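You operate a simulated robot arm through the tools that you are given. There is no shell and no other tool. Be economical: measure what you need, move in short steps, check, and stop when the job is done.

Carry out the task below with a simulated robot arm. There is one attempt and no reset: what you move stays moved.

TASK
Put the tile marked "MID" from the top of the blue bench on top of the white canister and the tile that says "light" on top of the grey weight.

It is judged by the outcome, as a careful person would: the job done as asked, and still so three seconds after it is handed in. It fails if anything else is knocked over, pushed out of place, dropped, spilled or broken.

THE ROBOT
A 7-joint arm with a two-finger parallel gripper, fixed in place. Base frame: the origin is at the foot of the arm, x ahead of it, y to its left, z up; the work surface is at about z = 0.86. Lengths are in m, angles in rad, forces in N, time in s.
With the tool pointing down near the work surface it reaches from about 0.3 to 0.7 m from the base axis. Its first joint turns from -1.152 to 1.152 rad. Payload 1.57 kg.
Tool frame: the origin (TCP) lies between the finger pads and is the grasp point; the fingertips stand 0.03 m ahead of it; z points along the fingers, y is the line along which they close. The gripper opens to 0.11 m. The fingers are 0.024 m wide and 0.012 m thick; the gripper's body (0.048 by 0.112 m) begins 0.078 m behind the TCP.
Orientation is that of the tool frame in the base frame, as a unit quaternion [x, y, z, w]. With the fingers straight down and closing along the base's y, the tool's x points along the base's -x, its y along +y and its z along -z.

THE INTERFACE
- The arm moves only by the tool drive_tool. Its arguments are lists of equal length, an entry for each row: "translation": the shift along the tool's x, y, z in m, a list of three; "angular": the turn, a rotation vector about the tool's x, y, z in rad, a list of three. In form: {"translation": [[dx, dy, dz], ...], "angular": [[rx, ry, rz], ...]}. A call has 1 to 12 rows; each row is the pose to reach, as a shift and turn from the pose commanded when the call began, along the tool's axes at that moment. "grip" is the closure, from 0 (fully open) to 1 (shut), set as the call begins (left out, the last holds). A row lasts 0.2 s, in which the tool goes at most 0.05 m and 0.15 rad; a call with a longer step from one row to the next is refused whole, and so is a gripper value outside its range. A pose out of reach is approached as far as the arm can. The call stops where the force on the tool passes 40 N (or 10 N more than at its start, if that is more) or the arm is blocked; 0.2 s more then pass. The fingers move at their own pace (about 0.108 m/s each) and stop on an object; they squeeze with about 34 N. The grip force told is the motor's: it shows also when the fingers shut on nothing. Time passes only in rows, and 0.2 s behind the last, so rows that repeat a pose let the fingers close. It gives the time, the measured TCP pose, the force on the tool (base axes), the opening and the grip force at its end, in the units of the frame above (readings bear some noise), and new pictures: "views" is both (left out), scene, wrist or none.
- Cameras (640 x 400 px; columns grow to the right, rows downward): "scene" is fixed at [0.1698, -0.3815, 1.401]; the picture's right is [0.83, -0.56, 0.00], its down [-0.31, -0.46, -0.83] and it looks along [0.47, 0.69, -0.55] (base axes); focal length 222 px, centre (320, 200). "wrist" rides on the gripper at [-0.036, 0, -0.08] in the tool frame; the picture's right is [0.00, -1.00, 0.00], its down [0.97, 0.00, -0.24] and it looks along [0.24, 0.00, 0.97] (tool axes); focal length 218 px, centre (320, 200).
- pixel_to_xyz(camera, pixels): for up to 12 pixels [column, row] of the newest picture of that camera ("zoom" is the newest enlarged one), the place [x, y, z] in the base frame of the surface seen there, good to about 0.003 m, but the place of the scene camera against the robot may be out by one fixed shift of up to 0.012 m in any direction. No time passes.
- inspect(camera, box): a new picture of the part [left, top, right, bottom] of that camera's present view, enlarged. No time passes.
- sign_off(): hands the job in; it is judged then, once.

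Work in short steps. Measure before you move; look again where a grasp or a placing could have gone wrong, and mend it. You have 60 turns and 120 pictures in all, the two below and enlarged ones among them. Open the gripper and draw the arm clear of the work before you hand the job in, unless the task says otherwise; then end with one line.

The tools are called as a command line: name --argument value ..., lists and objects as JSON in quotes. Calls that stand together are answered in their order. drive_tool: Moves the arm, as the interface text tells. Its arguments: {"type":"object","properties":{"translation":{"type":"array"},"angular":{"type":"array"},"grip":{"type":"number"},"views":{"type":"string","enum":["both","scene","wrist","none"]}},"required":["translation","angular"]} The other tools are called the same way: pixel_to_xyz (camera, pixels) gives the place of the surface under pixels of a picture; inspect (camera, box) takes an enlarged picture of a part of a camera's view; sign_off () hands the job in.

At the start:

```text
t: 0.0
ee_pos: [0.3744, -0.0303, 1.2118]
tool_rot: [0.0, 1.0, 0.0, 0.001]
ft_force: [-0.7, -0.1, 0.7]
opening: 0.1101
finger_force: 0.1
```

scene: 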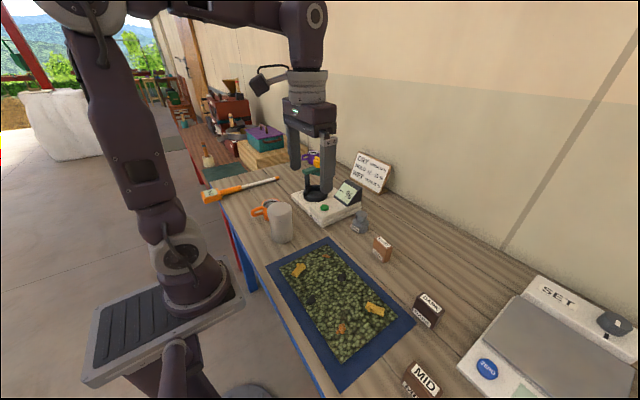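
wrist: 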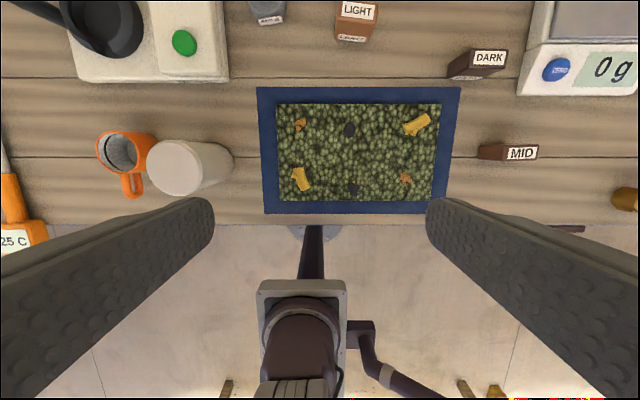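

The wrist view shows MID near (508,152), LIGHT near (356,20), the white canister near (185,167) and a small grey weight near (268,10). I'll enlarge these areas and measure them.

inspect --camera "wrist" --box '[440, 30, 640, 230]'

inspect --camera "scene" --box '[240, 150, 480, 400]'

pixel_to_xyz --camera "wrist" --pixels '[[522, 153], [490, 152], [357, 11], [352, 38], [268, 20], [175, 168], [215, 165], [150, 168], [200, 168], [175, 145], [175, 192], [560, 140]]'

pixel_to_xyz --camera "scene" --pixels '[[424, 378], [410, 380], [430, 366], [383, 243], [380, 255], [361, 215], [360, 227], [279, 210], [281, 235], [445, 350]]'

```text
2.00 times, centred on (540, 130) of wrist
```

zoom: 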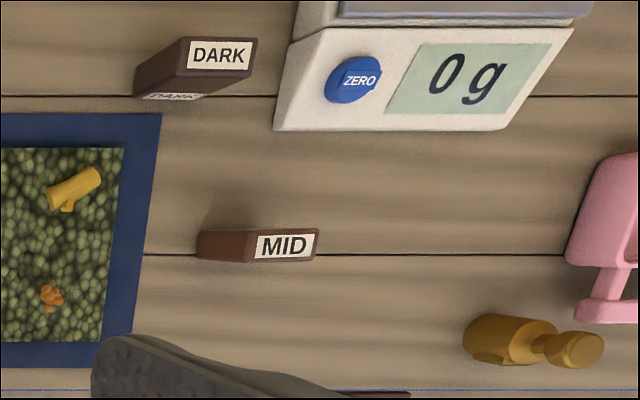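

```text
1.60 times, centred on (360, 275) of scene
```

zoom: 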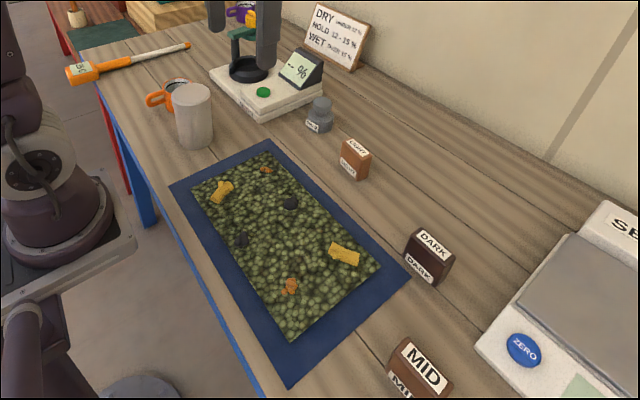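

```text
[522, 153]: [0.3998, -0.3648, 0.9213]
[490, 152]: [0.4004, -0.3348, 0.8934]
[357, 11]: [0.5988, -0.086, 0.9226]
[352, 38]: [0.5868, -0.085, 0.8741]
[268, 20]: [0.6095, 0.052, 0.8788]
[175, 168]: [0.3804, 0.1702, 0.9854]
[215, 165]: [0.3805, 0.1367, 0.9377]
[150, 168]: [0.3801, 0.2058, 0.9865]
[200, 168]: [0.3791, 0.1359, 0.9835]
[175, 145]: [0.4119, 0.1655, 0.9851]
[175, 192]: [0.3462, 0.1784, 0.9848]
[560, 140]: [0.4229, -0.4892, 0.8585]
```

```text
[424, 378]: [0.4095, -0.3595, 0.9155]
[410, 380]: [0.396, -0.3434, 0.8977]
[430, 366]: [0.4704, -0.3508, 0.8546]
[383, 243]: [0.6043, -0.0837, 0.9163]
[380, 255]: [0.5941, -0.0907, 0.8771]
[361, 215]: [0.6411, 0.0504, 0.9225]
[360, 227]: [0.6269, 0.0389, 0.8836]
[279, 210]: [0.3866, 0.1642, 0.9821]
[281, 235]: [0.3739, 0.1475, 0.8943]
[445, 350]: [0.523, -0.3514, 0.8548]
```

I'll move over the LIGHT tile and the grey weight for a closer look, keeping the height.

drive_tool --translation '[[-0.04, 0, 0.02], [-0.08, 0.0, 0.05], [-0.12, 0.0, 0.08], [-0.16, 0.01, 0.1], [-0.16, 0.01, 0.1]]' --angular '[[0, 0, 0], [0, 0, 0], [0, 0, 0], [0, 0, 0], [0, 0, 0]]' --views "both"

```text
t: 1.2
ee_pos: [0.5356, -0.0185, 1.1111]
tool_rot: [0.001, 1.0, 0.0, 0.001]
ft_force: [0.3, 0.1, 0.6]
opening: 0.1101
finger_force: 0.1
```

scene: 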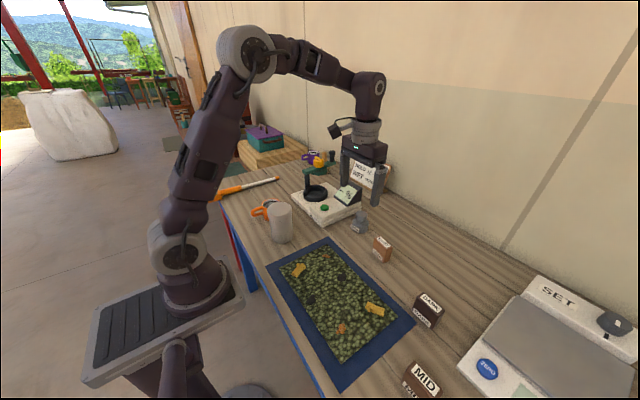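
wrist: 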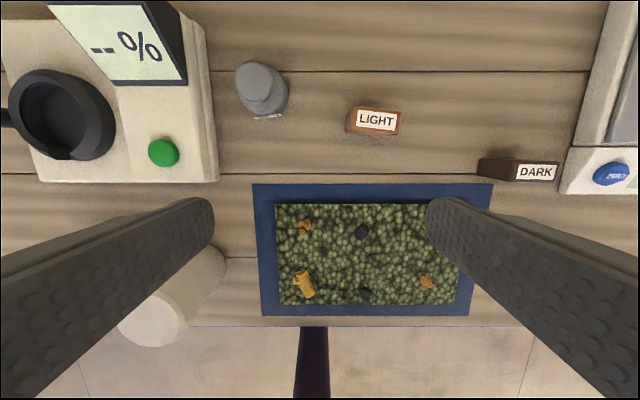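

inspect --camera "wrist" --box '[220, 40, 420, 165]'

inspect --camera "scene" --box '[330, 190, 410, 270]'

pixel_to_xyz --camera "wrist" --pixels '[[257, 76], [243, 72], [271, 76], [257, 66], [257, 90], [357, 118], [394, 123], [376, 120], [398, 113], [360, 108], [396, 134], [350, 130]]'

pixel_to_xyz --camera "scene" --pixels '[[376, 238], [390, 246], [383, 242]]'

```text
3.20 times, centred on (320, 102) of wrist
```

zoom: 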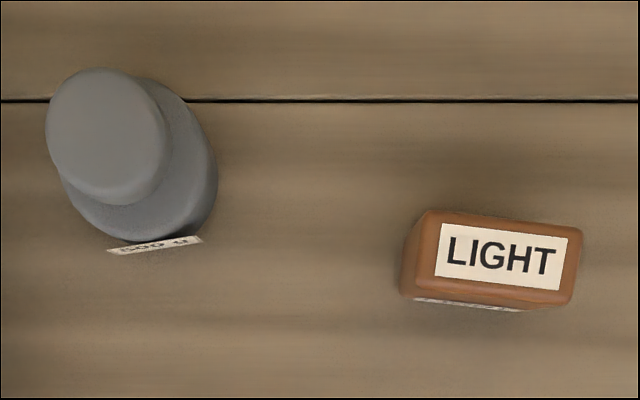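

```text
5.00 times, centred on (370, 230) of scene
```

zoom: 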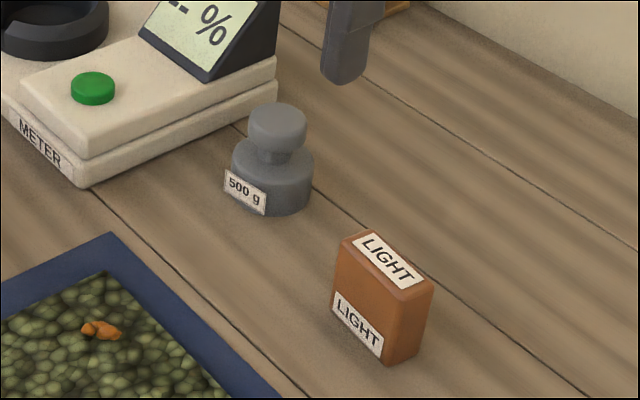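

```text
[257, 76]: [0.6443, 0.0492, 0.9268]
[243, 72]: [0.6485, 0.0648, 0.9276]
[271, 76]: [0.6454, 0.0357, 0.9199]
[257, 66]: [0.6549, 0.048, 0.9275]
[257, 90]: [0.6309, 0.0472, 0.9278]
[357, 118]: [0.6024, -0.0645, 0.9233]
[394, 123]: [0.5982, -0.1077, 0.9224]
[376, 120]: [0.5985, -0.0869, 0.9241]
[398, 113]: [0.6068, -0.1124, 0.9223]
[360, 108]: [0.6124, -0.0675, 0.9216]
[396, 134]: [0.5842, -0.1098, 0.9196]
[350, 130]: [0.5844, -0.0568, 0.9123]
```

```text
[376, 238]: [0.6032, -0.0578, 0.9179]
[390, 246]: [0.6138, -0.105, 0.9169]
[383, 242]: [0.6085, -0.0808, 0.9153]
```

The LIGHT tile stands upright: top centre is about (0.5985, -0.087, 0.923), yawed about 0.12 rad. The weight's flat knob top is at about (0.644, 0.049, 0.927). I'll go above the tile, turn to match it, and look again.

drive_tool --translation '[[-0.03, -0.03, 0.0], [-0.0635, -0.0675, 0.0], [-0.0635, -0.0675, 0.04], [-0.0635, -0.0675, 0.08], [-0.0635, -0.0675, 0.105], [-0.0635, -0.0675, 0.105]]' --angular '[[0, 0, 0.06], [0, 0, 0.12], [0, 0, 0.12], [0, 0, 0.12], [0, 0, 0.12], [0, 0, 0.12]]'

```text
refused: row 2 steps farther than a row can; nothing moved
```

drive_tool --translation '[[-0.03, -0.03, 0.0], [-0.05, -0.05, 0.0], [-0.0635, -0.0675, 0.03], [-0.0635, -0.0675, 0.07], [-0.0635, -0.0675, 0.105], [-0.0635, -0.0675, 0.105]]' --angular '[[0, 0, 0.06], [0, 0, 0.12], [0, 0, 0.12], [0, 0, 0.12], [0, 0, 0.12], [0, 0, 0.12]]'

```text
t: 2.6
ee_pos: [0.5995, -0.0853, 1.0071]
tool_rot: [0.06, 0.998, 0.0, -0.001]
ft_force: [-0.3, 0.7, -0.4]
opening: 0.11
finger_force: 0.1
```

scene: 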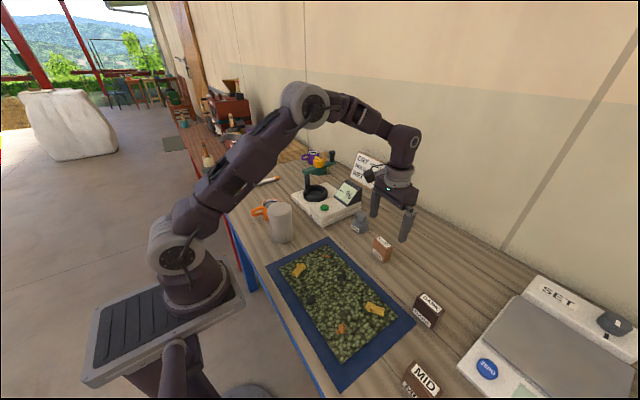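
wrist: 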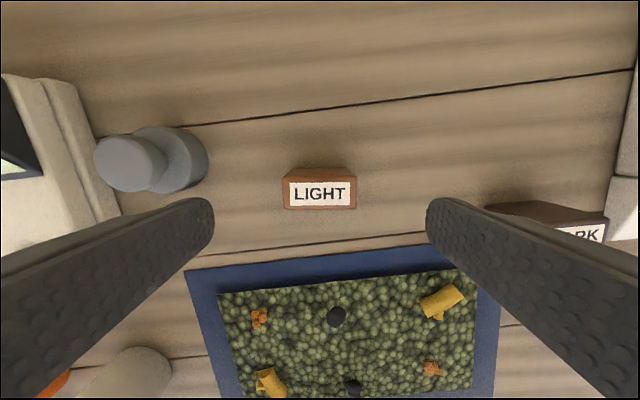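

The yaw looks aligned. I'll measure the tile's top face and its neighbours from here.

pixel_to_xyz --camera "wrist" --pixels '[[319, 194], [286, 196], [353, 193], [319, 206], [319, 182], [130, 163], [100, 163], [160, 163], [130, 140], [130, 186], [500, 212], [20, 150]]'

inspect --camera "wrist" --box '[80, 100, 380, 280]'

```text
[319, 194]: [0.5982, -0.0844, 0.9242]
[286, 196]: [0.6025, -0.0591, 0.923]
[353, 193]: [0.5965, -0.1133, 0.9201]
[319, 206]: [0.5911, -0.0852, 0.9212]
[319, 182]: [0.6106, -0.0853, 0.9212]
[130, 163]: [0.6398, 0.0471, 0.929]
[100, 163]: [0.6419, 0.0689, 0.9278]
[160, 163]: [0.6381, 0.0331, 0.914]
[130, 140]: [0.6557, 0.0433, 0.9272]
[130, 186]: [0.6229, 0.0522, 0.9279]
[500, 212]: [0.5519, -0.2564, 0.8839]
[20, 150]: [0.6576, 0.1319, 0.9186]
```

```text
2.13 times, centred on (230, 190) of wrist
```

zoom: 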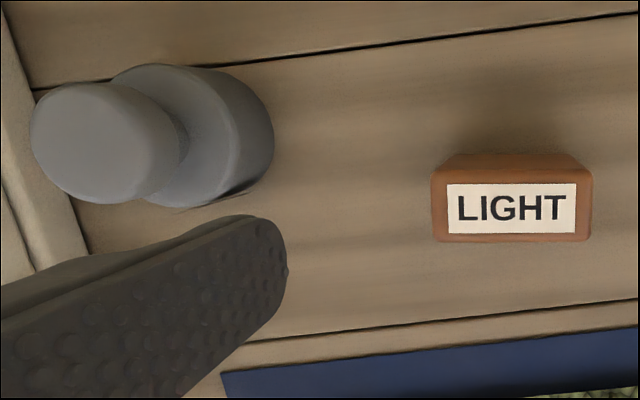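

The TCP is centred over the tile. I'll descend to TCP z ≈ 0.915, which puts the tips about 25 mm above the table.

drive_tool --translation '[[0, 0, 0.03], [0, 0, 0.06], [0, 0, 0.08], [0, 0, 0.091], [0, 0, 0.091]]' --angular '[[0, 0, 0], [0, 0, 0], [0, 0, 0], [0, 0, 0], [0, 0, 0]]' --views "wrist"

drive_tool --translation '[[0, 0, 0], [0, 0, 0], [0, 0, 0], [0, 0, 0]]' --angular '[[0, 0, 0], [0, 0, 0], [0, 0, 0], [0, 0, 0]]' --grip 1 --views "both"

```text
t: 3.8
ee_pos: [0.5968, -0.0859, 0.9179]
tool_rot: [0.06, 0.998, 0.0, 0.0]
ft_force: [0.0, 0.4, 0.1]
opening: 0.1101
finger_force: 0.1
```

wrist: 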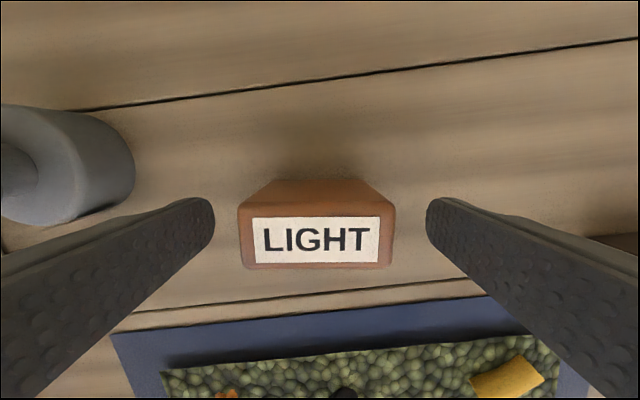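

```text
t: 4.8
ee_pos: [0.5977, -0.0863, 0.9171]
tool_rot: [0.06, 0.998, 0.0, 0.0]
ft_force: [0.5, -0.2, -0.5]
opening: 0.0594
finger_force: 33.7
```

scene: 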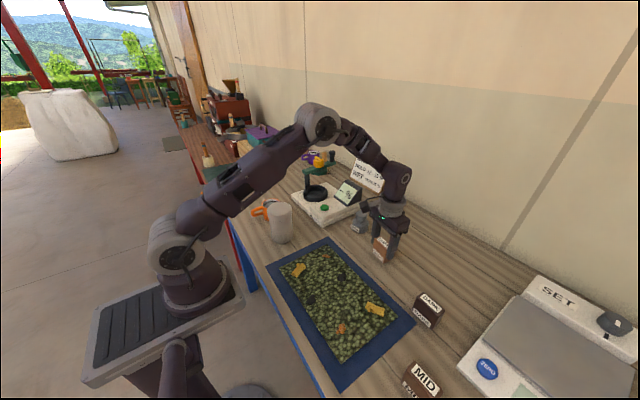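
wrist: 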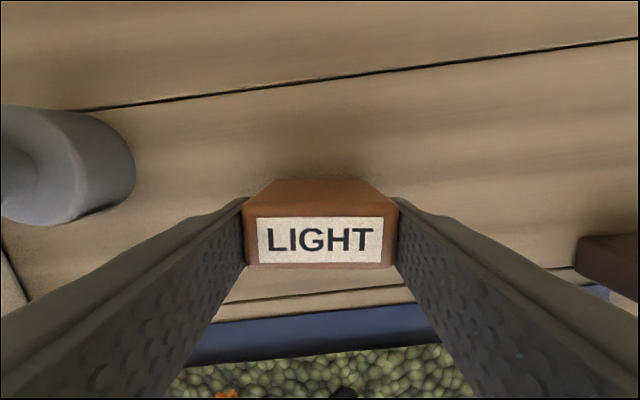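

The tile is gripped (opening 0.059, 34 N). I'll lift it straight up and look at the weight again.

drive_tool --translation '[[0, 0, -0.02], [0, 0, -0.06], [0, 0, -0.1], [0, 0, -0.14], [0, 0, -0.14]]' --angular '[[0, 0, 0], [0, 0, 0], [0, 0, 0], [0, 0, 0], [0, 0, 0]]' --views "both"

inspect --camera "wrist" --box '[100, 100, 260, 200]'

```text
t: 6.0
ee_pos: [0.6, -0.0842, 1.0592]
tool_rot: [0.06, 0.998, 0.0, 0.0]
ft_force: [0.6, 0.6, -1.7]
opening: 0.0596
finger_force: 34.0
```

scene: 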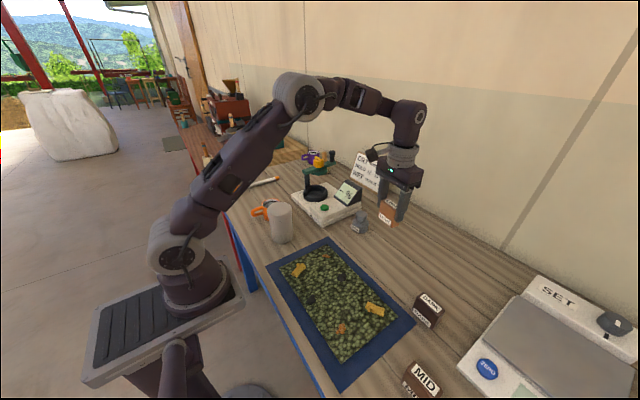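
wrist: 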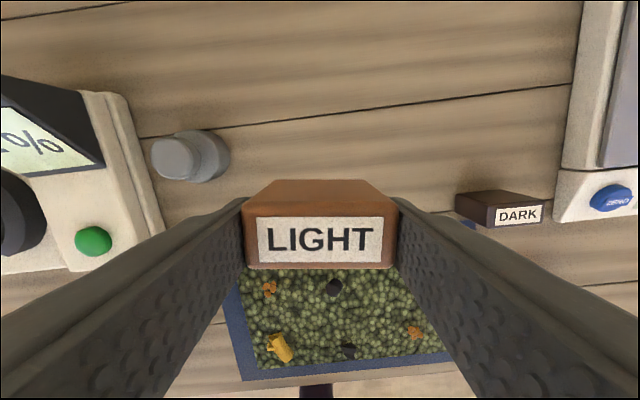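

```text
4.00 times, centred on (180, 150) of wrist
```

zoom: 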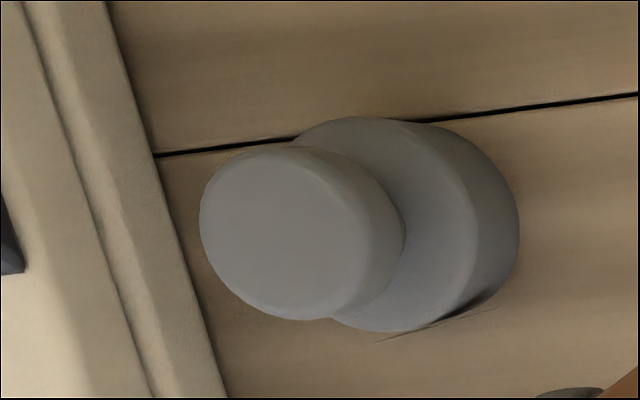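

pixel_to_xyz --camera "zoom" --pixels '[[283, 233], [210, 228], [350, 235], [280, 158], [285, 308], [360, 235], [370, 235], [385, 235], [203, 225], [280, 150], [285, 318]]'

pixel_to_xyz --camera "wrist" --pixels '[[320, 240], [320, 265], [320, 212], [250, 240], [391, 240], [320, 190], [100, 120], [60, 100], [30, 80]]'

```text
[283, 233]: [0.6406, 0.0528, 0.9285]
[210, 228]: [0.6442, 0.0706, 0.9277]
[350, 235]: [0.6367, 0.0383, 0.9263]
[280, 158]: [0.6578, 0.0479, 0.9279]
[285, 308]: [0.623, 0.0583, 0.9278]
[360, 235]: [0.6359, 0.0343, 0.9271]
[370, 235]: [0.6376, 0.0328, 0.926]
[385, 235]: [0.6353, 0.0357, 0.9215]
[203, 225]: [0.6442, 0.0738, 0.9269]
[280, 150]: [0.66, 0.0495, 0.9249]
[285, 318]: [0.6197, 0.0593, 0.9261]
```

```text
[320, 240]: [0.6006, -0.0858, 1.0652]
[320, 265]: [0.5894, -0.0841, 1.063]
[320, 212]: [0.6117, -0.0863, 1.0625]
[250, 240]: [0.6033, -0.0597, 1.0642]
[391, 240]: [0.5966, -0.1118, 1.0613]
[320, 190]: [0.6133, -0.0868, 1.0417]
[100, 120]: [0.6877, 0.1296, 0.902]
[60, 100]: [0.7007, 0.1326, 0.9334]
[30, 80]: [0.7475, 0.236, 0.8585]
```

Knob top centre is about (0.640, 0.053, 0.928); the held tile's centre is (0.6005, -0.0857), bottom about 1.00. I'll shift over the knob at this height, then check.

drive_tool --translation '[[-0.006, 0.035, 0], [-0.012, 0.07, 0], [-0.018, 0.105, 0], [-0.0226, 0.1422, 0], [-0.0226, 0.1422, 0], [-0.0226, 0.1422, 0]]' --angular '[[0, 0, 0], [0, 0, 0], [0, 0, 0], [0, 0, 0], [0, 0, 0], [0, 0, 0]]' --views "both"

inspect --camera "scene" --box '[310, 150, 430, 250]'

```text
t: 7.4
ee_pos: [0.6382, 0.0529, 1.0561]
tool_rot: [0.06, 0.998, -0.001, 0.001]
ft_force: [0.7, 0.5, -2.4]
opening: 0.0599
finger_force: 34.2
```

scene: 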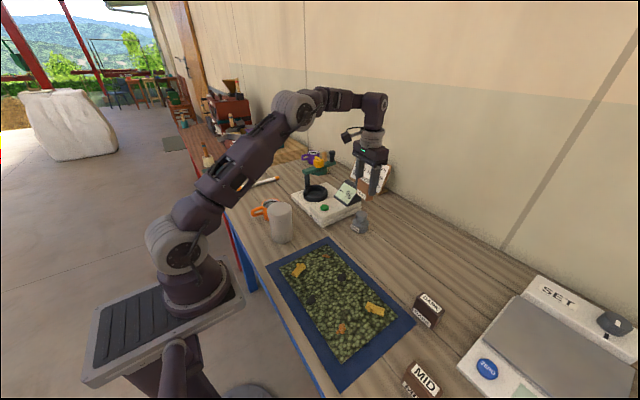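
wrist: 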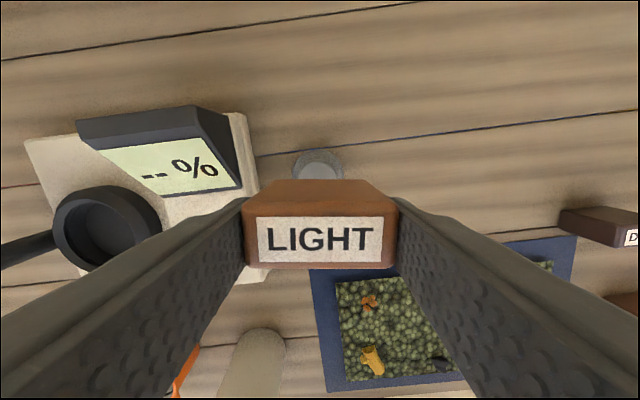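

```text
4.00 times, centred on (370, 200) of scene
```

zoom: 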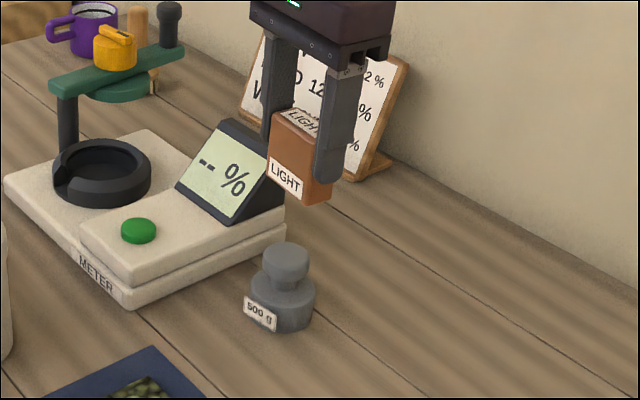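

pixel_to_xyz --camera "wrist" --pixels '[[190, 107], [85, 122], [235, 185], [205, 112], [317, 153], [317, 160], [317, 175], [320, 240], [300, 170], [334, 170], [225, 150], [242, 188]]'

inspect --camera "wrist" --box '[240, 120, 400, 220]'

```text
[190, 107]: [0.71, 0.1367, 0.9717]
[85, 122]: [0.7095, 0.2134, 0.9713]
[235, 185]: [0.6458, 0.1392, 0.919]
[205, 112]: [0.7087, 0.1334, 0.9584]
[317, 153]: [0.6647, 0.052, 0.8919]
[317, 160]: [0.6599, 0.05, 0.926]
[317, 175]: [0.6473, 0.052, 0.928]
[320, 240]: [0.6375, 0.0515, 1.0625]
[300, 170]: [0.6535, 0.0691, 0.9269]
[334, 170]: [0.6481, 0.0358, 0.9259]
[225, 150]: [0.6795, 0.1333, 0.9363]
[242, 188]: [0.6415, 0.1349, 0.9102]
```

```text
4.00 times, centred on (320, 170) of wrist
```

zoom: 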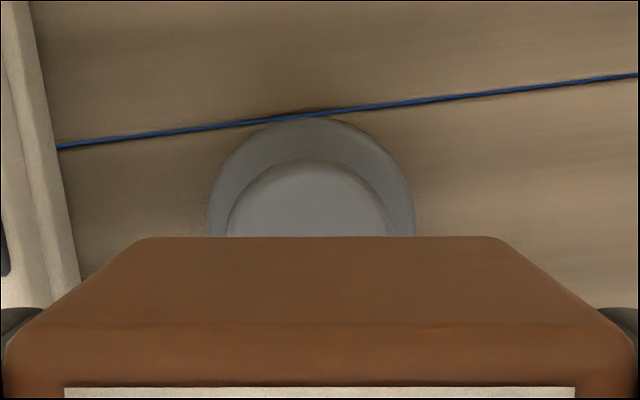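

The tile is within 3 mm of the knob centre. I'll correct that and descend to just above the knob (contact expected near 0.069).

drive_tool --translation '[[-0.0027, 0.003, 0.02], [-0.0027, 0.003, 0.04], [-0.0027, 0.003, 0.055], [-0.0027, 0.003, 0.064], [-0.0027, 0.003, 0.064]]' --angular '[[0, 0, 0], [0, 0, 0], [0, 0, 0], [0, 0, 0], [0, 0, 0]]' --views "scene"

inspect --camera "scene" --box '[330, 170, 410, 250]'

```text
t: 8.6
ee_pos: [0.641, 0.0551, 0.9933]
tool_rot: [0.061, 0.998, 0.0, 0.001]
ft_force: [1.0, 0.0, -1.9]
opening: 0.0596
finger_force: 33.6
```

scene: 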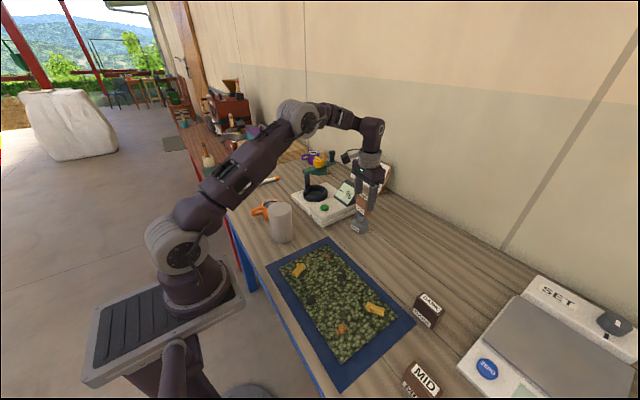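

```text
5.00 times, centred on (370, 210) of scene
```

zoom: 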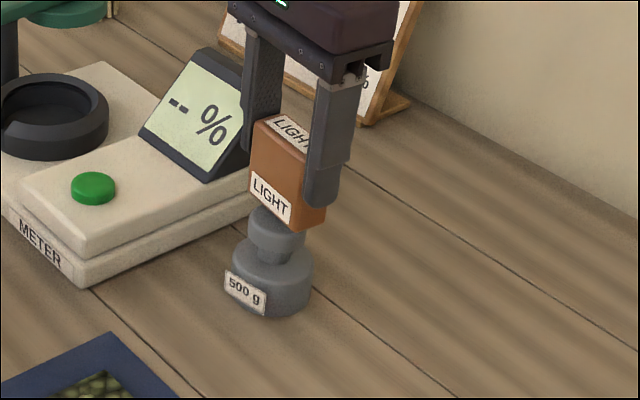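

drive_tool --translation '[[0, 0, 0.002], [0, 0, 0.004], [0, 0, 0.004]]' --angular '[[0, 0, 0], [0, 0, 0], [0, 0, 0]]' --views "none"

drive_tool --translation '[[0, 0, 0.0015], [0, 0, 0.0015]]' --angular '[[0, 0, 0], [0, 0, 0]]' --views "none"

```text
t: 9.4
ee_pos: [0.6417, 0.0547, 0.987]
tool_rot: [0.061, 0.998, 0.0, 0.0]
ft_force: [-0.2, -0.2, -1.3]
opening: 0.0597
finger_force: 34.2
```

```text
t: 10.0
ee_pos: [0.6427, 0.0537, 0.9861]
tool_rot: [0.061, 0.998, 0.0, 0.0]
ft_force: [-0.2, 0.4, -1.4]
opening: 0.0597
finger_force: 34.3
```

drive_tool --translation '[[0, 0, 0.001], [0, 0, 0.001]]' --angular '[[0, 0, 0], [0, 0, 0]]' --views "none"

inspect --camera "scene" --box '[345, 185, 393, 233]'

```text
t: 10.6
ee_pos: [0.6414, 0.0534, 0.9852]
tool_rot: [0.061, 0.998, 0.0, -0.001]
ft_force: [0.3, 1.3, 2.0]
opening: 0.0593
finger_force: 33.6
```

```text
8.33 times, centred on (369, 209) of scene
```

zoom: 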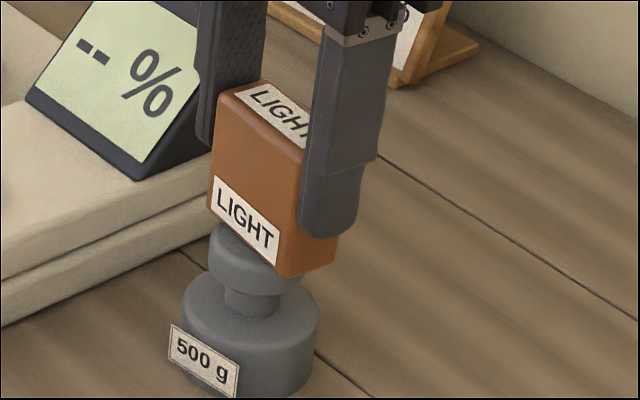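

Force turned positive, so there is light contact. I'll compare tile and knob positions within this same scene picture, where the fixed shift cancels.

pixel_to_xyz --camera "zoom" --pixels '[[214, 200], [280, 270], [246, 238], [330, 262], [305, 270], [212, 250], [225, 270], [250, 285], [280, 290], [295, 284], [250, 390], [215, 110]]'

inspect --camera "wrist" --box '[200, 100, 440, 280]'

```text
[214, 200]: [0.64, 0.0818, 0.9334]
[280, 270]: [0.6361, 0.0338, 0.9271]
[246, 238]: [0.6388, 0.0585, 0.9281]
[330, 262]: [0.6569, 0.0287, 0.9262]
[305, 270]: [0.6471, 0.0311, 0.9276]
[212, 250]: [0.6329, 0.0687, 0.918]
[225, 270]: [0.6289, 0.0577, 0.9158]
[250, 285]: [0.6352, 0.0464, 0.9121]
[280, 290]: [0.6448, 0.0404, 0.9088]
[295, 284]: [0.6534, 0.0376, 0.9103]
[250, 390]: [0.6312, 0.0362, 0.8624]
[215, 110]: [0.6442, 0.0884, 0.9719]
```

```text
2.22 times, centred on (320, 190) of wrist
```

zoom: 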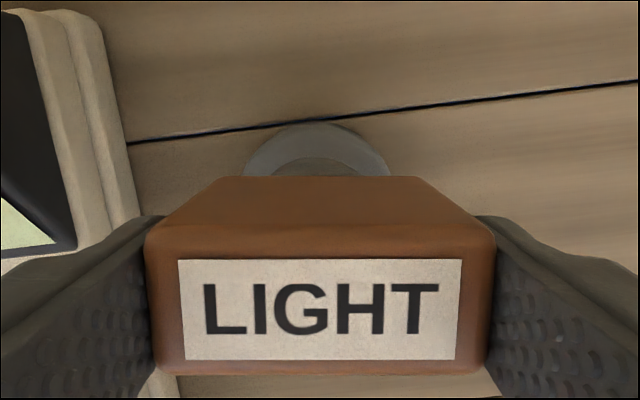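

The tile sits within about 3 mm of the knob centre and is in contact. I'll open the fingers partway.

drive_tool --translation '[[0, 0, 0], [0, 0, 0], [0, 0, 0]]' --angular '[[0, 0, 0], [0, 0, 0], [0, 0, 0]]' --grip 0.2 --views "wrist"

inspect --camera "scene" --box '[330, 170, 410, 250]'

```text
t: 11.4
ee_pos: [0.6411, 0.0529, 0.986]
tool_rot: [0.06, 0.998, 0.0, -0.001]
ft_force: [0.1, -0.8, -0.2]
opening: 0.0881
finger_force: 0.1
```

wrist: 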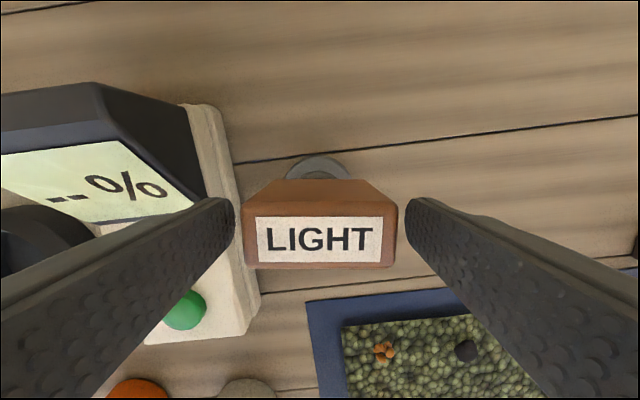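

```text
5.00 times, centred on (370, 210) of scene
```

zoom: 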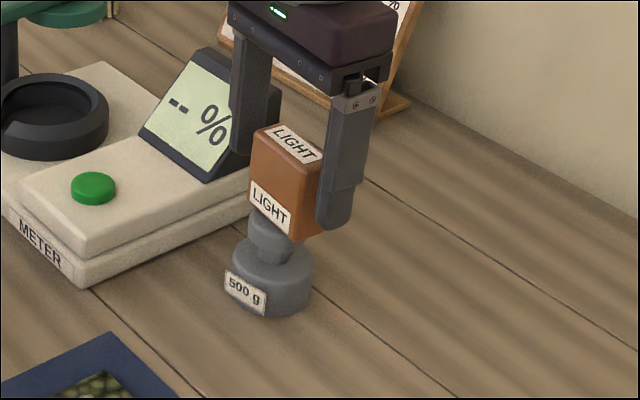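

The tile stands on the weight. I'll rise straight up, then travel high toward the MID tile.

drive_tool --translation '[[0, 0, -0.02], [0, 0, -0.06], [0, 0, -0.1], [0, 0, -0.14], [0.0, 0, -0.18], [0.015, -0.035, -0.2], [0.03, -0.075, -0.2], [0.045, -0.115, -0.2], [0.06, -0.155, -0.2], [0.075, -0.195, -0.2], [0.09, -0.235, -0.2], [0.105, -0.275, -0.2]]' --angular '[[0, 0, 0], [0, 0, 0], [0, 0, 0], [0, 0, 0], [0, 0, 0], [0, 0, 0], [0, 0, -0.03], [0, 0, -0.06], [0, 0, -0.09], [0, 0, -0.12], [0, 0, -0.12], [0, 0, -0.12]]' --grip 0 --views "scene"

```text
t: 14.0
ee_pos: [0.5038, -0.2064, 1.1831]
tool_rot: [0.0, 1.0, 0.0, 0.002]
ft_force: [0.2, -0.4, 0.2]
opening: 0.1099
finger_force: 0.0
out of reach, approached as far as the arm can: row 4, 5, 6
```

scene: 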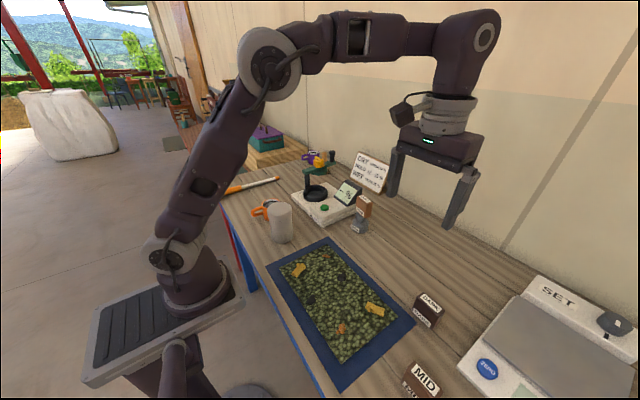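

LIGHT still stands on the weight at (362,208). I'll continue to above MID.

drive_tool --translation '[[0.025, -0.038, 0.0], [0.05, -0.076, 0.01], [0.075, -0.114, 0.03], [0.1, -0.15, 0.05], [0.104, -0.155, 0.085], [0.104, -0.155, 0.085]]' --angular '[[0, 0, 0], [0, 0, 0], [0, 0, 0], [0, 0, 0], [0, 0, 0], [0, 0, 0]]' --views "both"

inspect --camera "wrist" --box '[240, 130, 400, 230]'

inspect --camera "scene" --box '[330, 170, 410, 250]'

```text
t: 15.4
ee_pos: [0.4025, -0.3614, 1.0995]
tool_rot: [0.0, 1.0, 0.0, 0.0]
ft_force: [-0.3, -0.8, -0.1]
opening: 0.11
finger_force: 0.1
```

scene: 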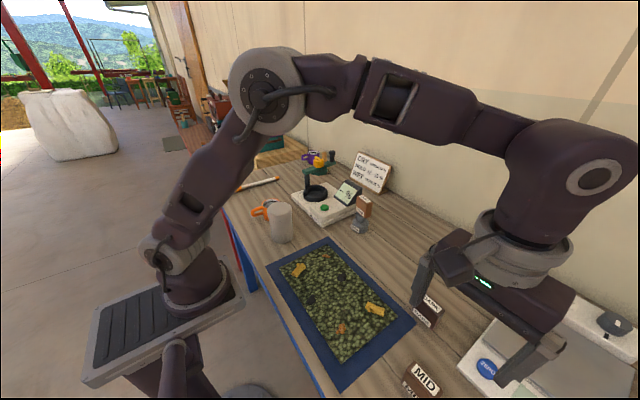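
wrist: 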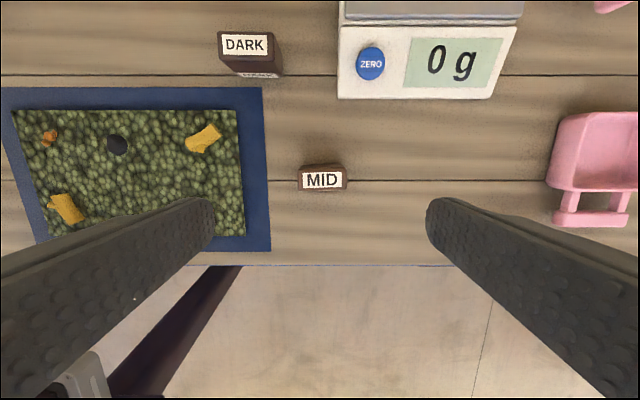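

```text
4.00 times, centred on (320, 180) of wrist
```

zoom: 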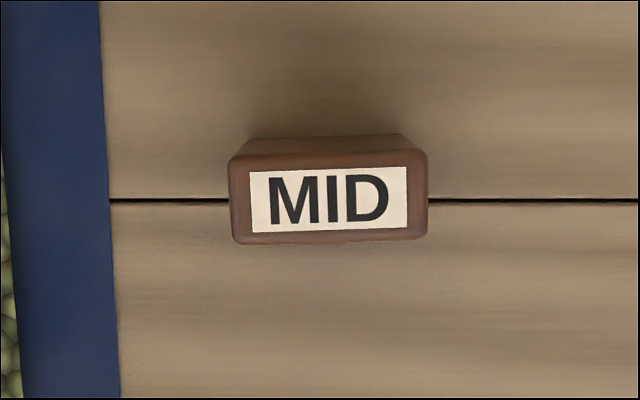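

```text
5.00 times, centred on (370, 210) of scene
```

zoom: 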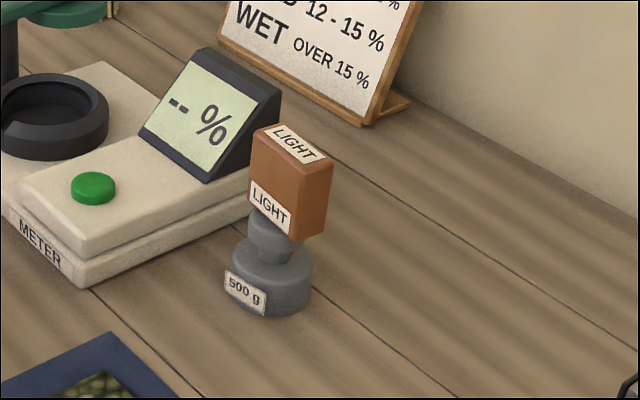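

LIGHT is standing securely. MID is yawed about -0.045 rad, so I'll measure its centre.

pixel_to_xyz --camera "zoom" --pixels '[[329, 199], [236, 200], [422, 195], [329, 158], [329, 236], [329, 180], [329, 220]]'

```text
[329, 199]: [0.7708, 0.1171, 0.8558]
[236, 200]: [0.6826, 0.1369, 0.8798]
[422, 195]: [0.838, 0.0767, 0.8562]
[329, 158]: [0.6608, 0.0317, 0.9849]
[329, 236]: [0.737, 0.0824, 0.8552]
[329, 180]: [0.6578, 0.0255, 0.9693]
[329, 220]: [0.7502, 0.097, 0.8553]
```

The newest zoom was the scene one, so I'll query the wrist picture directly.

pixel_to_xyz --camera "wrist" --pixels '[[322, 180], [299, 180], [345, 179], [322, 170], [322, 189], [310, 180], [335, 180]]'

```text
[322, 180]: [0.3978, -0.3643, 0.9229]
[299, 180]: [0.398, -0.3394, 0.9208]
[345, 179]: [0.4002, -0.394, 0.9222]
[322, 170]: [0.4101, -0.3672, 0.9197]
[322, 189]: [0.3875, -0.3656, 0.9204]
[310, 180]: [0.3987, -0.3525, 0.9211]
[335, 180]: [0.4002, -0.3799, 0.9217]
```

drive_tool --translation '[[0.002, -0.004, 0.04], [0.002, -0.004, 0.08], [0.002, -0.004, 0.11], [0.002, -0.004, 0.11]]' --angular '[[0, 0, -0.045], [0, 0, -0.045], [0, 0, -0.045], [0, 0, -0.045]]' --views "wrist"

pixel_to_xyz --camera "wrist" --pixels '[[320, 200], [320, 190], [320, 210], [290, 200], [350, 200]]'

```text
t: 16.4
ee_pos: [0.4, -0.3652, 0.9921]
tool_rot: [-0.022, 1.0, 0.0, 0.001]
ft_force: [-0.3, 0.0, -0.7]
opening: 0.11
finger_force: 0.0
```

wrist: 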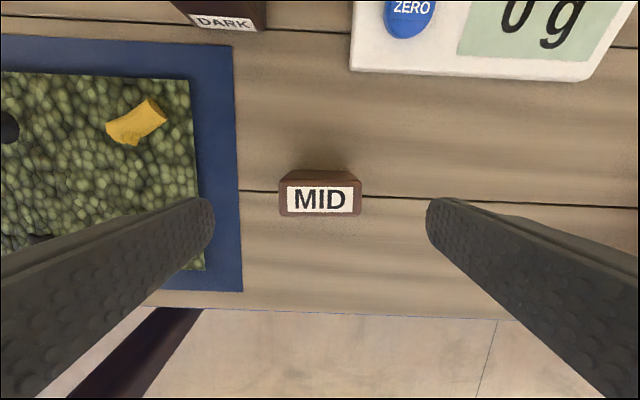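

```text
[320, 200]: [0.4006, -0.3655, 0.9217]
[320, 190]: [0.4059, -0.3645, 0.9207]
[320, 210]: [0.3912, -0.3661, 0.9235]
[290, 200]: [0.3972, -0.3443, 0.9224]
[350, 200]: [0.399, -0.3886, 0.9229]
```

Centred and aligned. I'll descend 0.075 with a slightly narrower opening to stay clear of the tray, then close.

drive_tool --translation '[[0, 0, 0.0], [0, 0, 0.03], [0, 0, 0.055], [0, 0, 0.074], [0, 0, 0.074]]' --angular '[[0, 0, 0], [0, 0, 0], [0, 0, 0], [0, 0, 0], [0, 0, 0]]' --grip 0.2 --views "wrist"

drive_tool --translation '[[0, 0, 0], [0, 0, 0], [0, 0, 0], [0, 0, 0]]' --angular '[[0, 0, 0], [0, 0, 0], [0, 0, 0], [0, 0, 0]]' --grip 1 --views "wrist"

```text
t: 17.6
ee_pos: [0.3972, -0.3663, 0.9166]
tool_rot: [-0.023, 1.0, 0.0, 0.0]
ft_force: [0.2, 0.6, 0.4]
opening: 0.0882
finger_force: 0.0
```

wrist: 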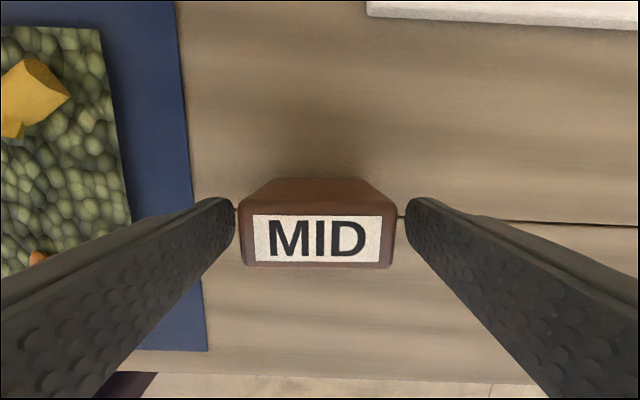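

```text
t: 18.6
ee_pos: [0.3975, -0.3655, 0.917]
tool_rot: [-0.023, 1.0, 0.0, 0.0]
ft_force: [-0.2, 1.0, -0.1]
opening: 0.0597
finger_force: 34.2
```

wrist: 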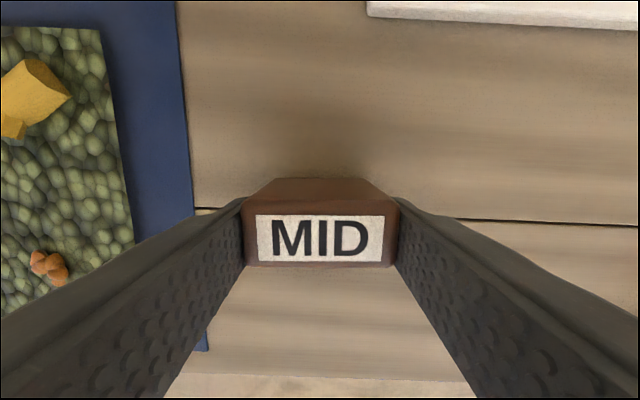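

MID is gripped. I'll lift straight up 0.2 and then carry it toward the canister.

drive_tool --translation '[[0, 0, -0.02], [0, 0, -0.06], [0, 0, -0.1], [0, 0, -0.14], [0, 0, -0.18], [-0.001, 0.03, -0.2], [-0.003, 0.07, -0.2], [-0.005, 0.11, -0.2], [-0.007, 0.15, -0.2], [-0.009, 0.19, -0.2], [-0.01, 0.23, -0.2], [-0.012, 0.27, -0.2]]' --angular '[[0, 0, 0], [0, 0, 0], [0, 0, 0], [0, 0, 0], [0, 0, 0], [0, 0, 0], [0, 0, 0.01], [0, 0, 0.02], [0, 0, 0.03], [0, 0, 0.045], [0, 0, 0.045], [0, 0, 0.045]]' --views "both"

inspect --camera "wrist" --box '[0, 100, 240, 250]'

```text
t: 21.2
ee_pos: [0.397, -0.0978, 1.1164]
tool_rot: [0.001, 1.0, 0.0, 0.0]
ft_force: [-0.3, -0.6, -1.5]
opening: 0.0593
finger_force: 34.4
```

scene: 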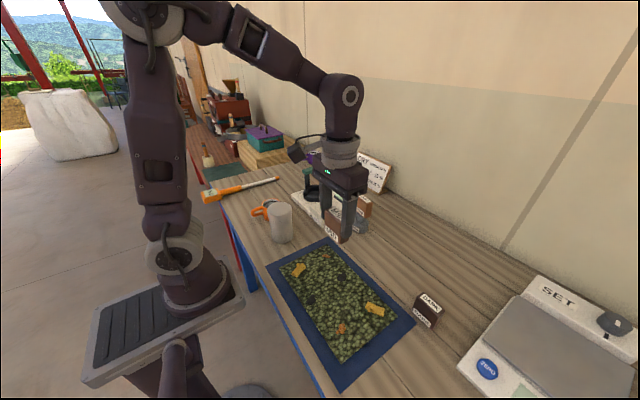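
wrist: 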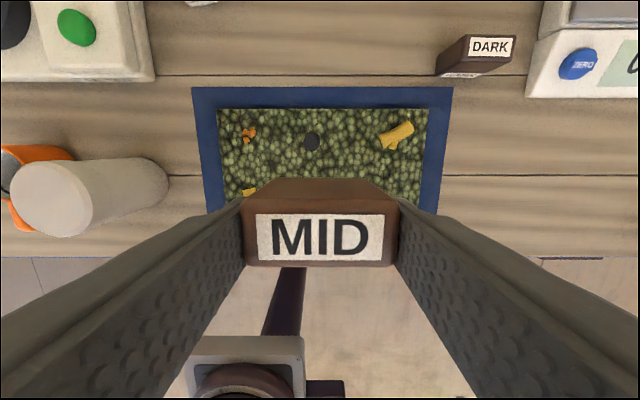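

```text
2.67 times, centred on (120, 175) of wrist
```

zoom: 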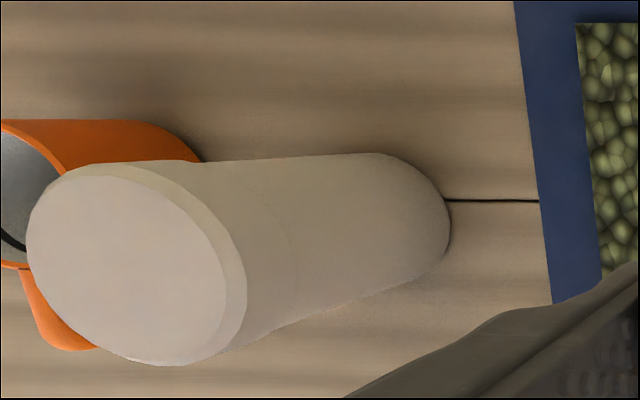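

pixel_to_xyz --camera "zoom" --pixels '[[127, 267], [32, 235], [220, 295], [90, 175], [165, 358], [60, 190], [190, 345]]'

pixel_to_xyz --camera "wrist" --pixels '[[320, 238], [320, 210], [320, 264], [250, 238], [391, 238]]'

```text
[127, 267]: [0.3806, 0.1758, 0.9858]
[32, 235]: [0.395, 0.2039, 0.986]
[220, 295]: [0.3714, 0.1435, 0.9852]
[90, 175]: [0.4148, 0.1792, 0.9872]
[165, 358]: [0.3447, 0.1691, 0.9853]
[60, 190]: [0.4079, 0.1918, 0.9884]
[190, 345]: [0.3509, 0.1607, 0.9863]
```

```text
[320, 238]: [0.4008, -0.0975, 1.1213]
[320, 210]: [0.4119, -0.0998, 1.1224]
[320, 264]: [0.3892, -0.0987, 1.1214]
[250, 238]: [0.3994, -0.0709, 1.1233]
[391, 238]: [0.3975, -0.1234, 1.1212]
```

Canister top centre is about (0.381, 0.174, 0.986); the held tile is at (0.400, -0.098), bottom about 1.057. I'll shift over it.

drive_tool --translation '[[0.003, 0.04, 0], [0.006, 0.08, 0], [0.009, 0.12, 0], [0.012, 0.16, 0], [0.015, 0.2, 0], [0.018, 0.24, 0], [0.019, 0.272, 0], [0.019, 0.272, 0], [0.019, 0.272, 0.03], [0.019, 0.272, 0.03]]' --angular '[[0, 0, 0], [0, 0, 0], [0, 0, 0], [0, 0, 0], [0, 0, 0], [0, 0, 0], [0, 0, 0], [0, 0, 0], [0, 0, 0], [0, 0, 0]]' --views "both"

inspect --camera "scene" --box '[230, 150, 330, 250]'

```text
t: 23.4
ee_pos: [0.3784, 0.1758, 1.0858]
tool_rot: [0.0, 1.0, 0.0, 0.0]
ft_force: [0.5, 0.1, -1.7]
opening: 0.0596
finger_force: 33.9
```

scene: 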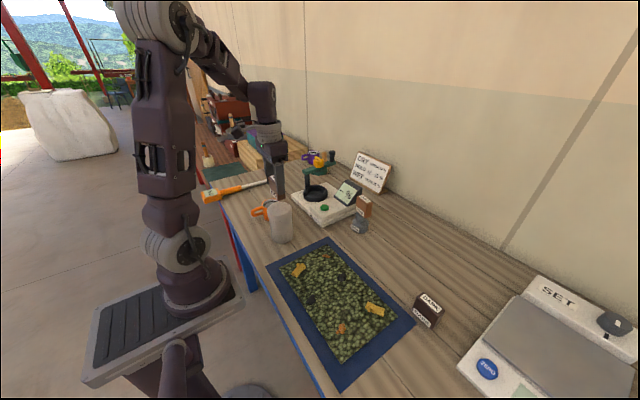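
wrist: 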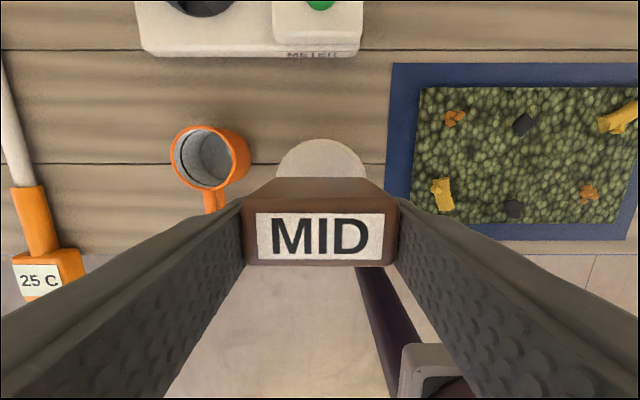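

```text
4.00 times, centred on (280, 200) of scene
```

zoom: 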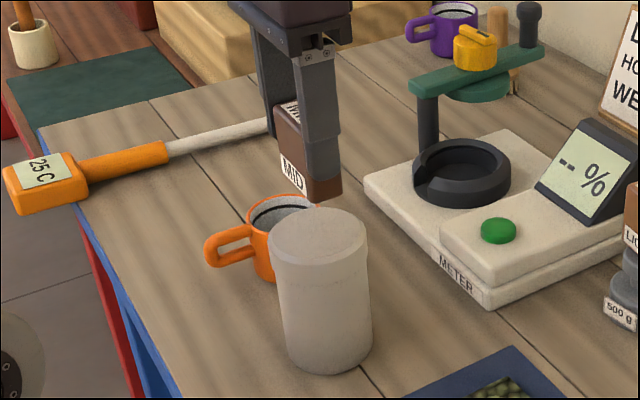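

Aligned in the wrist view (canister arc is centred at column 321). I'll descend close to contact, which I expect at about 0.041.

drive_tool --translation '[[0, 0, 0.015], [0, 0, 0.028], [0, 0, 0.036], [0, 0, 0.036]]' --angular '[[0, 0, 0], [0, 0, 0], [0, 0, 0], [0, 0, 0]]' --views "wrist"

inspect --camera "scene" --box '[250, 170, 310, 230]'

pixel_to_xyz --camera "wrist" --pixels '[[320, 238], [320, 160], [320, 150], [320, 145], [320, 140], [285, 165], [355, 165], [275, 170], [365, 170]]'

```text
t: 24.4
ee_pos: [0.3789, 0.1764, 1.0506]
tool_rot: [0.001, 1.0, 0.001, 0.0]
ft_force: [0.4, -0.4, -1.3]
opening: 0.0596
finger_force: 33.8
```

wrist: 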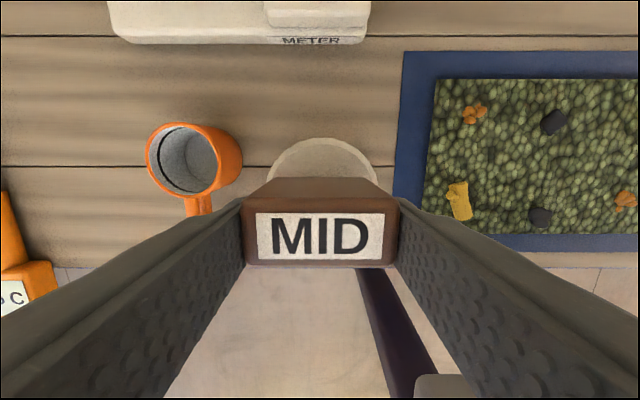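

```text
6.67 times, centred on (280, 200) of scene
```

zoom: 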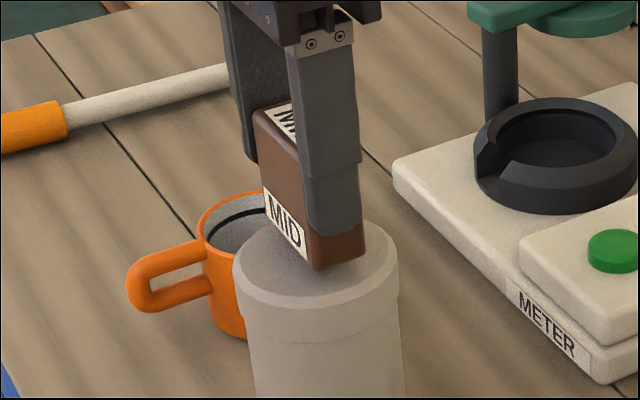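

```text
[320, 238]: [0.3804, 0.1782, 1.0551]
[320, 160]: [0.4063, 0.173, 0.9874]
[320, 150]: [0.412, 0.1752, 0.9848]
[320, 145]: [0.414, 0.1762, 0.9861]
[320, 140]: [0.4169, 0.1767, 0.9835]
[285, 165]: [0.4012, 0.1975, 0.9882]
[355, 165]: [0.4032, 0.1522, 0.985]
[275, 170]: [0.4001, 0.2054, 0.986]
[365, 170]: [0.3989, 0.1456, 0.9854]
```

The tile is well centred. I'll lower it in small steps to contact.

drive_tool --translation '[[0, 0, 0.002], [0, 0, 0.0045], [0, 0, 0.0045]]' --angular '[[0, 0, 0], [0, 0, 0], [0, 0, 0]]' --views "none"

drive_tool --translation '[[0, 0, 0.001], [0, 0, 0.001]]' --angular '[[0, 0, 0], [0, 0, 0]]' --views "none"

```text
t: 25.2
ee_pos: [0.3795, 0.1758, 1.0459]
tool_rot: [0.0, 1.0, 0.0, 0.001]
ft_force: [0.0, 0.1, -1.5]
opening: 0.0598
finger_force: 34.5
```

```text
t: 25.8
ee_pos: [0.3796, 0.177, 1.0446]
tool_rot: [0.0, 1.0, 0.0, 0.0]
ft_force: [0.1, 0.7, -1.5]
opening: 0.0596
finger_force: 34.3
```

drive_tool --translation '[[0, 0, 0.001], [0, 0, 0.001]]' --angular '[[0, 0, 0], [0, 0, 0]]' --views "none"

inspect --camera "scene" --box '[255, 180, 305, 230]'

```text
t: 26.4
ee_pos: [0.3791, 0.1775, 1.0437]
tool_rot: [0.001, 1.0, 0.0, 0.0]
ft_force: [0.1, 0.3, -1.3]
opening: 0.0597
finger_force: 34.2
```

```text
8.00 times, centred on (280, 205) of scene
```

zoom: 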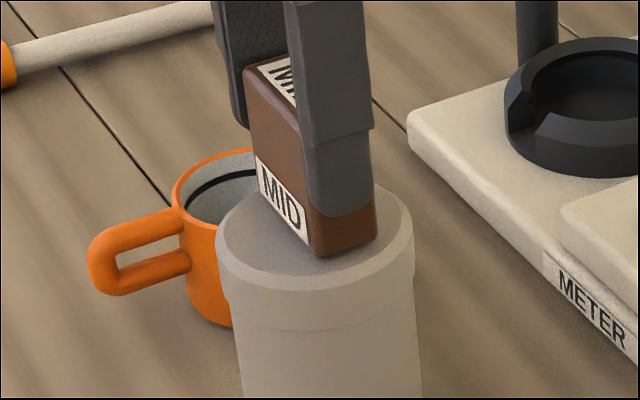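

Nearly touching. I'll go down another 1 mm, twice.

drive_tool --translation '[[0, 0, 0.001], [0, 0, 0.001]]' --angular '[[0, 0, 0], [0, 0, 0]]' --views "none"

```text
t: 27.0
ee_pos: [0.379, 0.1761, 1.0425]
tool_rot: [0.001, 1.0, 0.0, 0.0]
ft_force: [-0.4, -0.2, -2.4]
opening: 0.0596
finger_force: 34.0
```

drive_tool --translation '[[0, 0, 0.0008], [0, 0, 0.0008]]' --angular '[[0, 0, 0], [0, 0, 0]]' --views "none"

```text
t: 27.6
ee_pos: [0.3806, 0.1753, 1.0425]
tool_rot: [0.0, 1.0, 0.001, 0.002]
ft_force: [-3.3, -1.6, 22.6]
opening: 0.0598
finger_force: 34.3
```

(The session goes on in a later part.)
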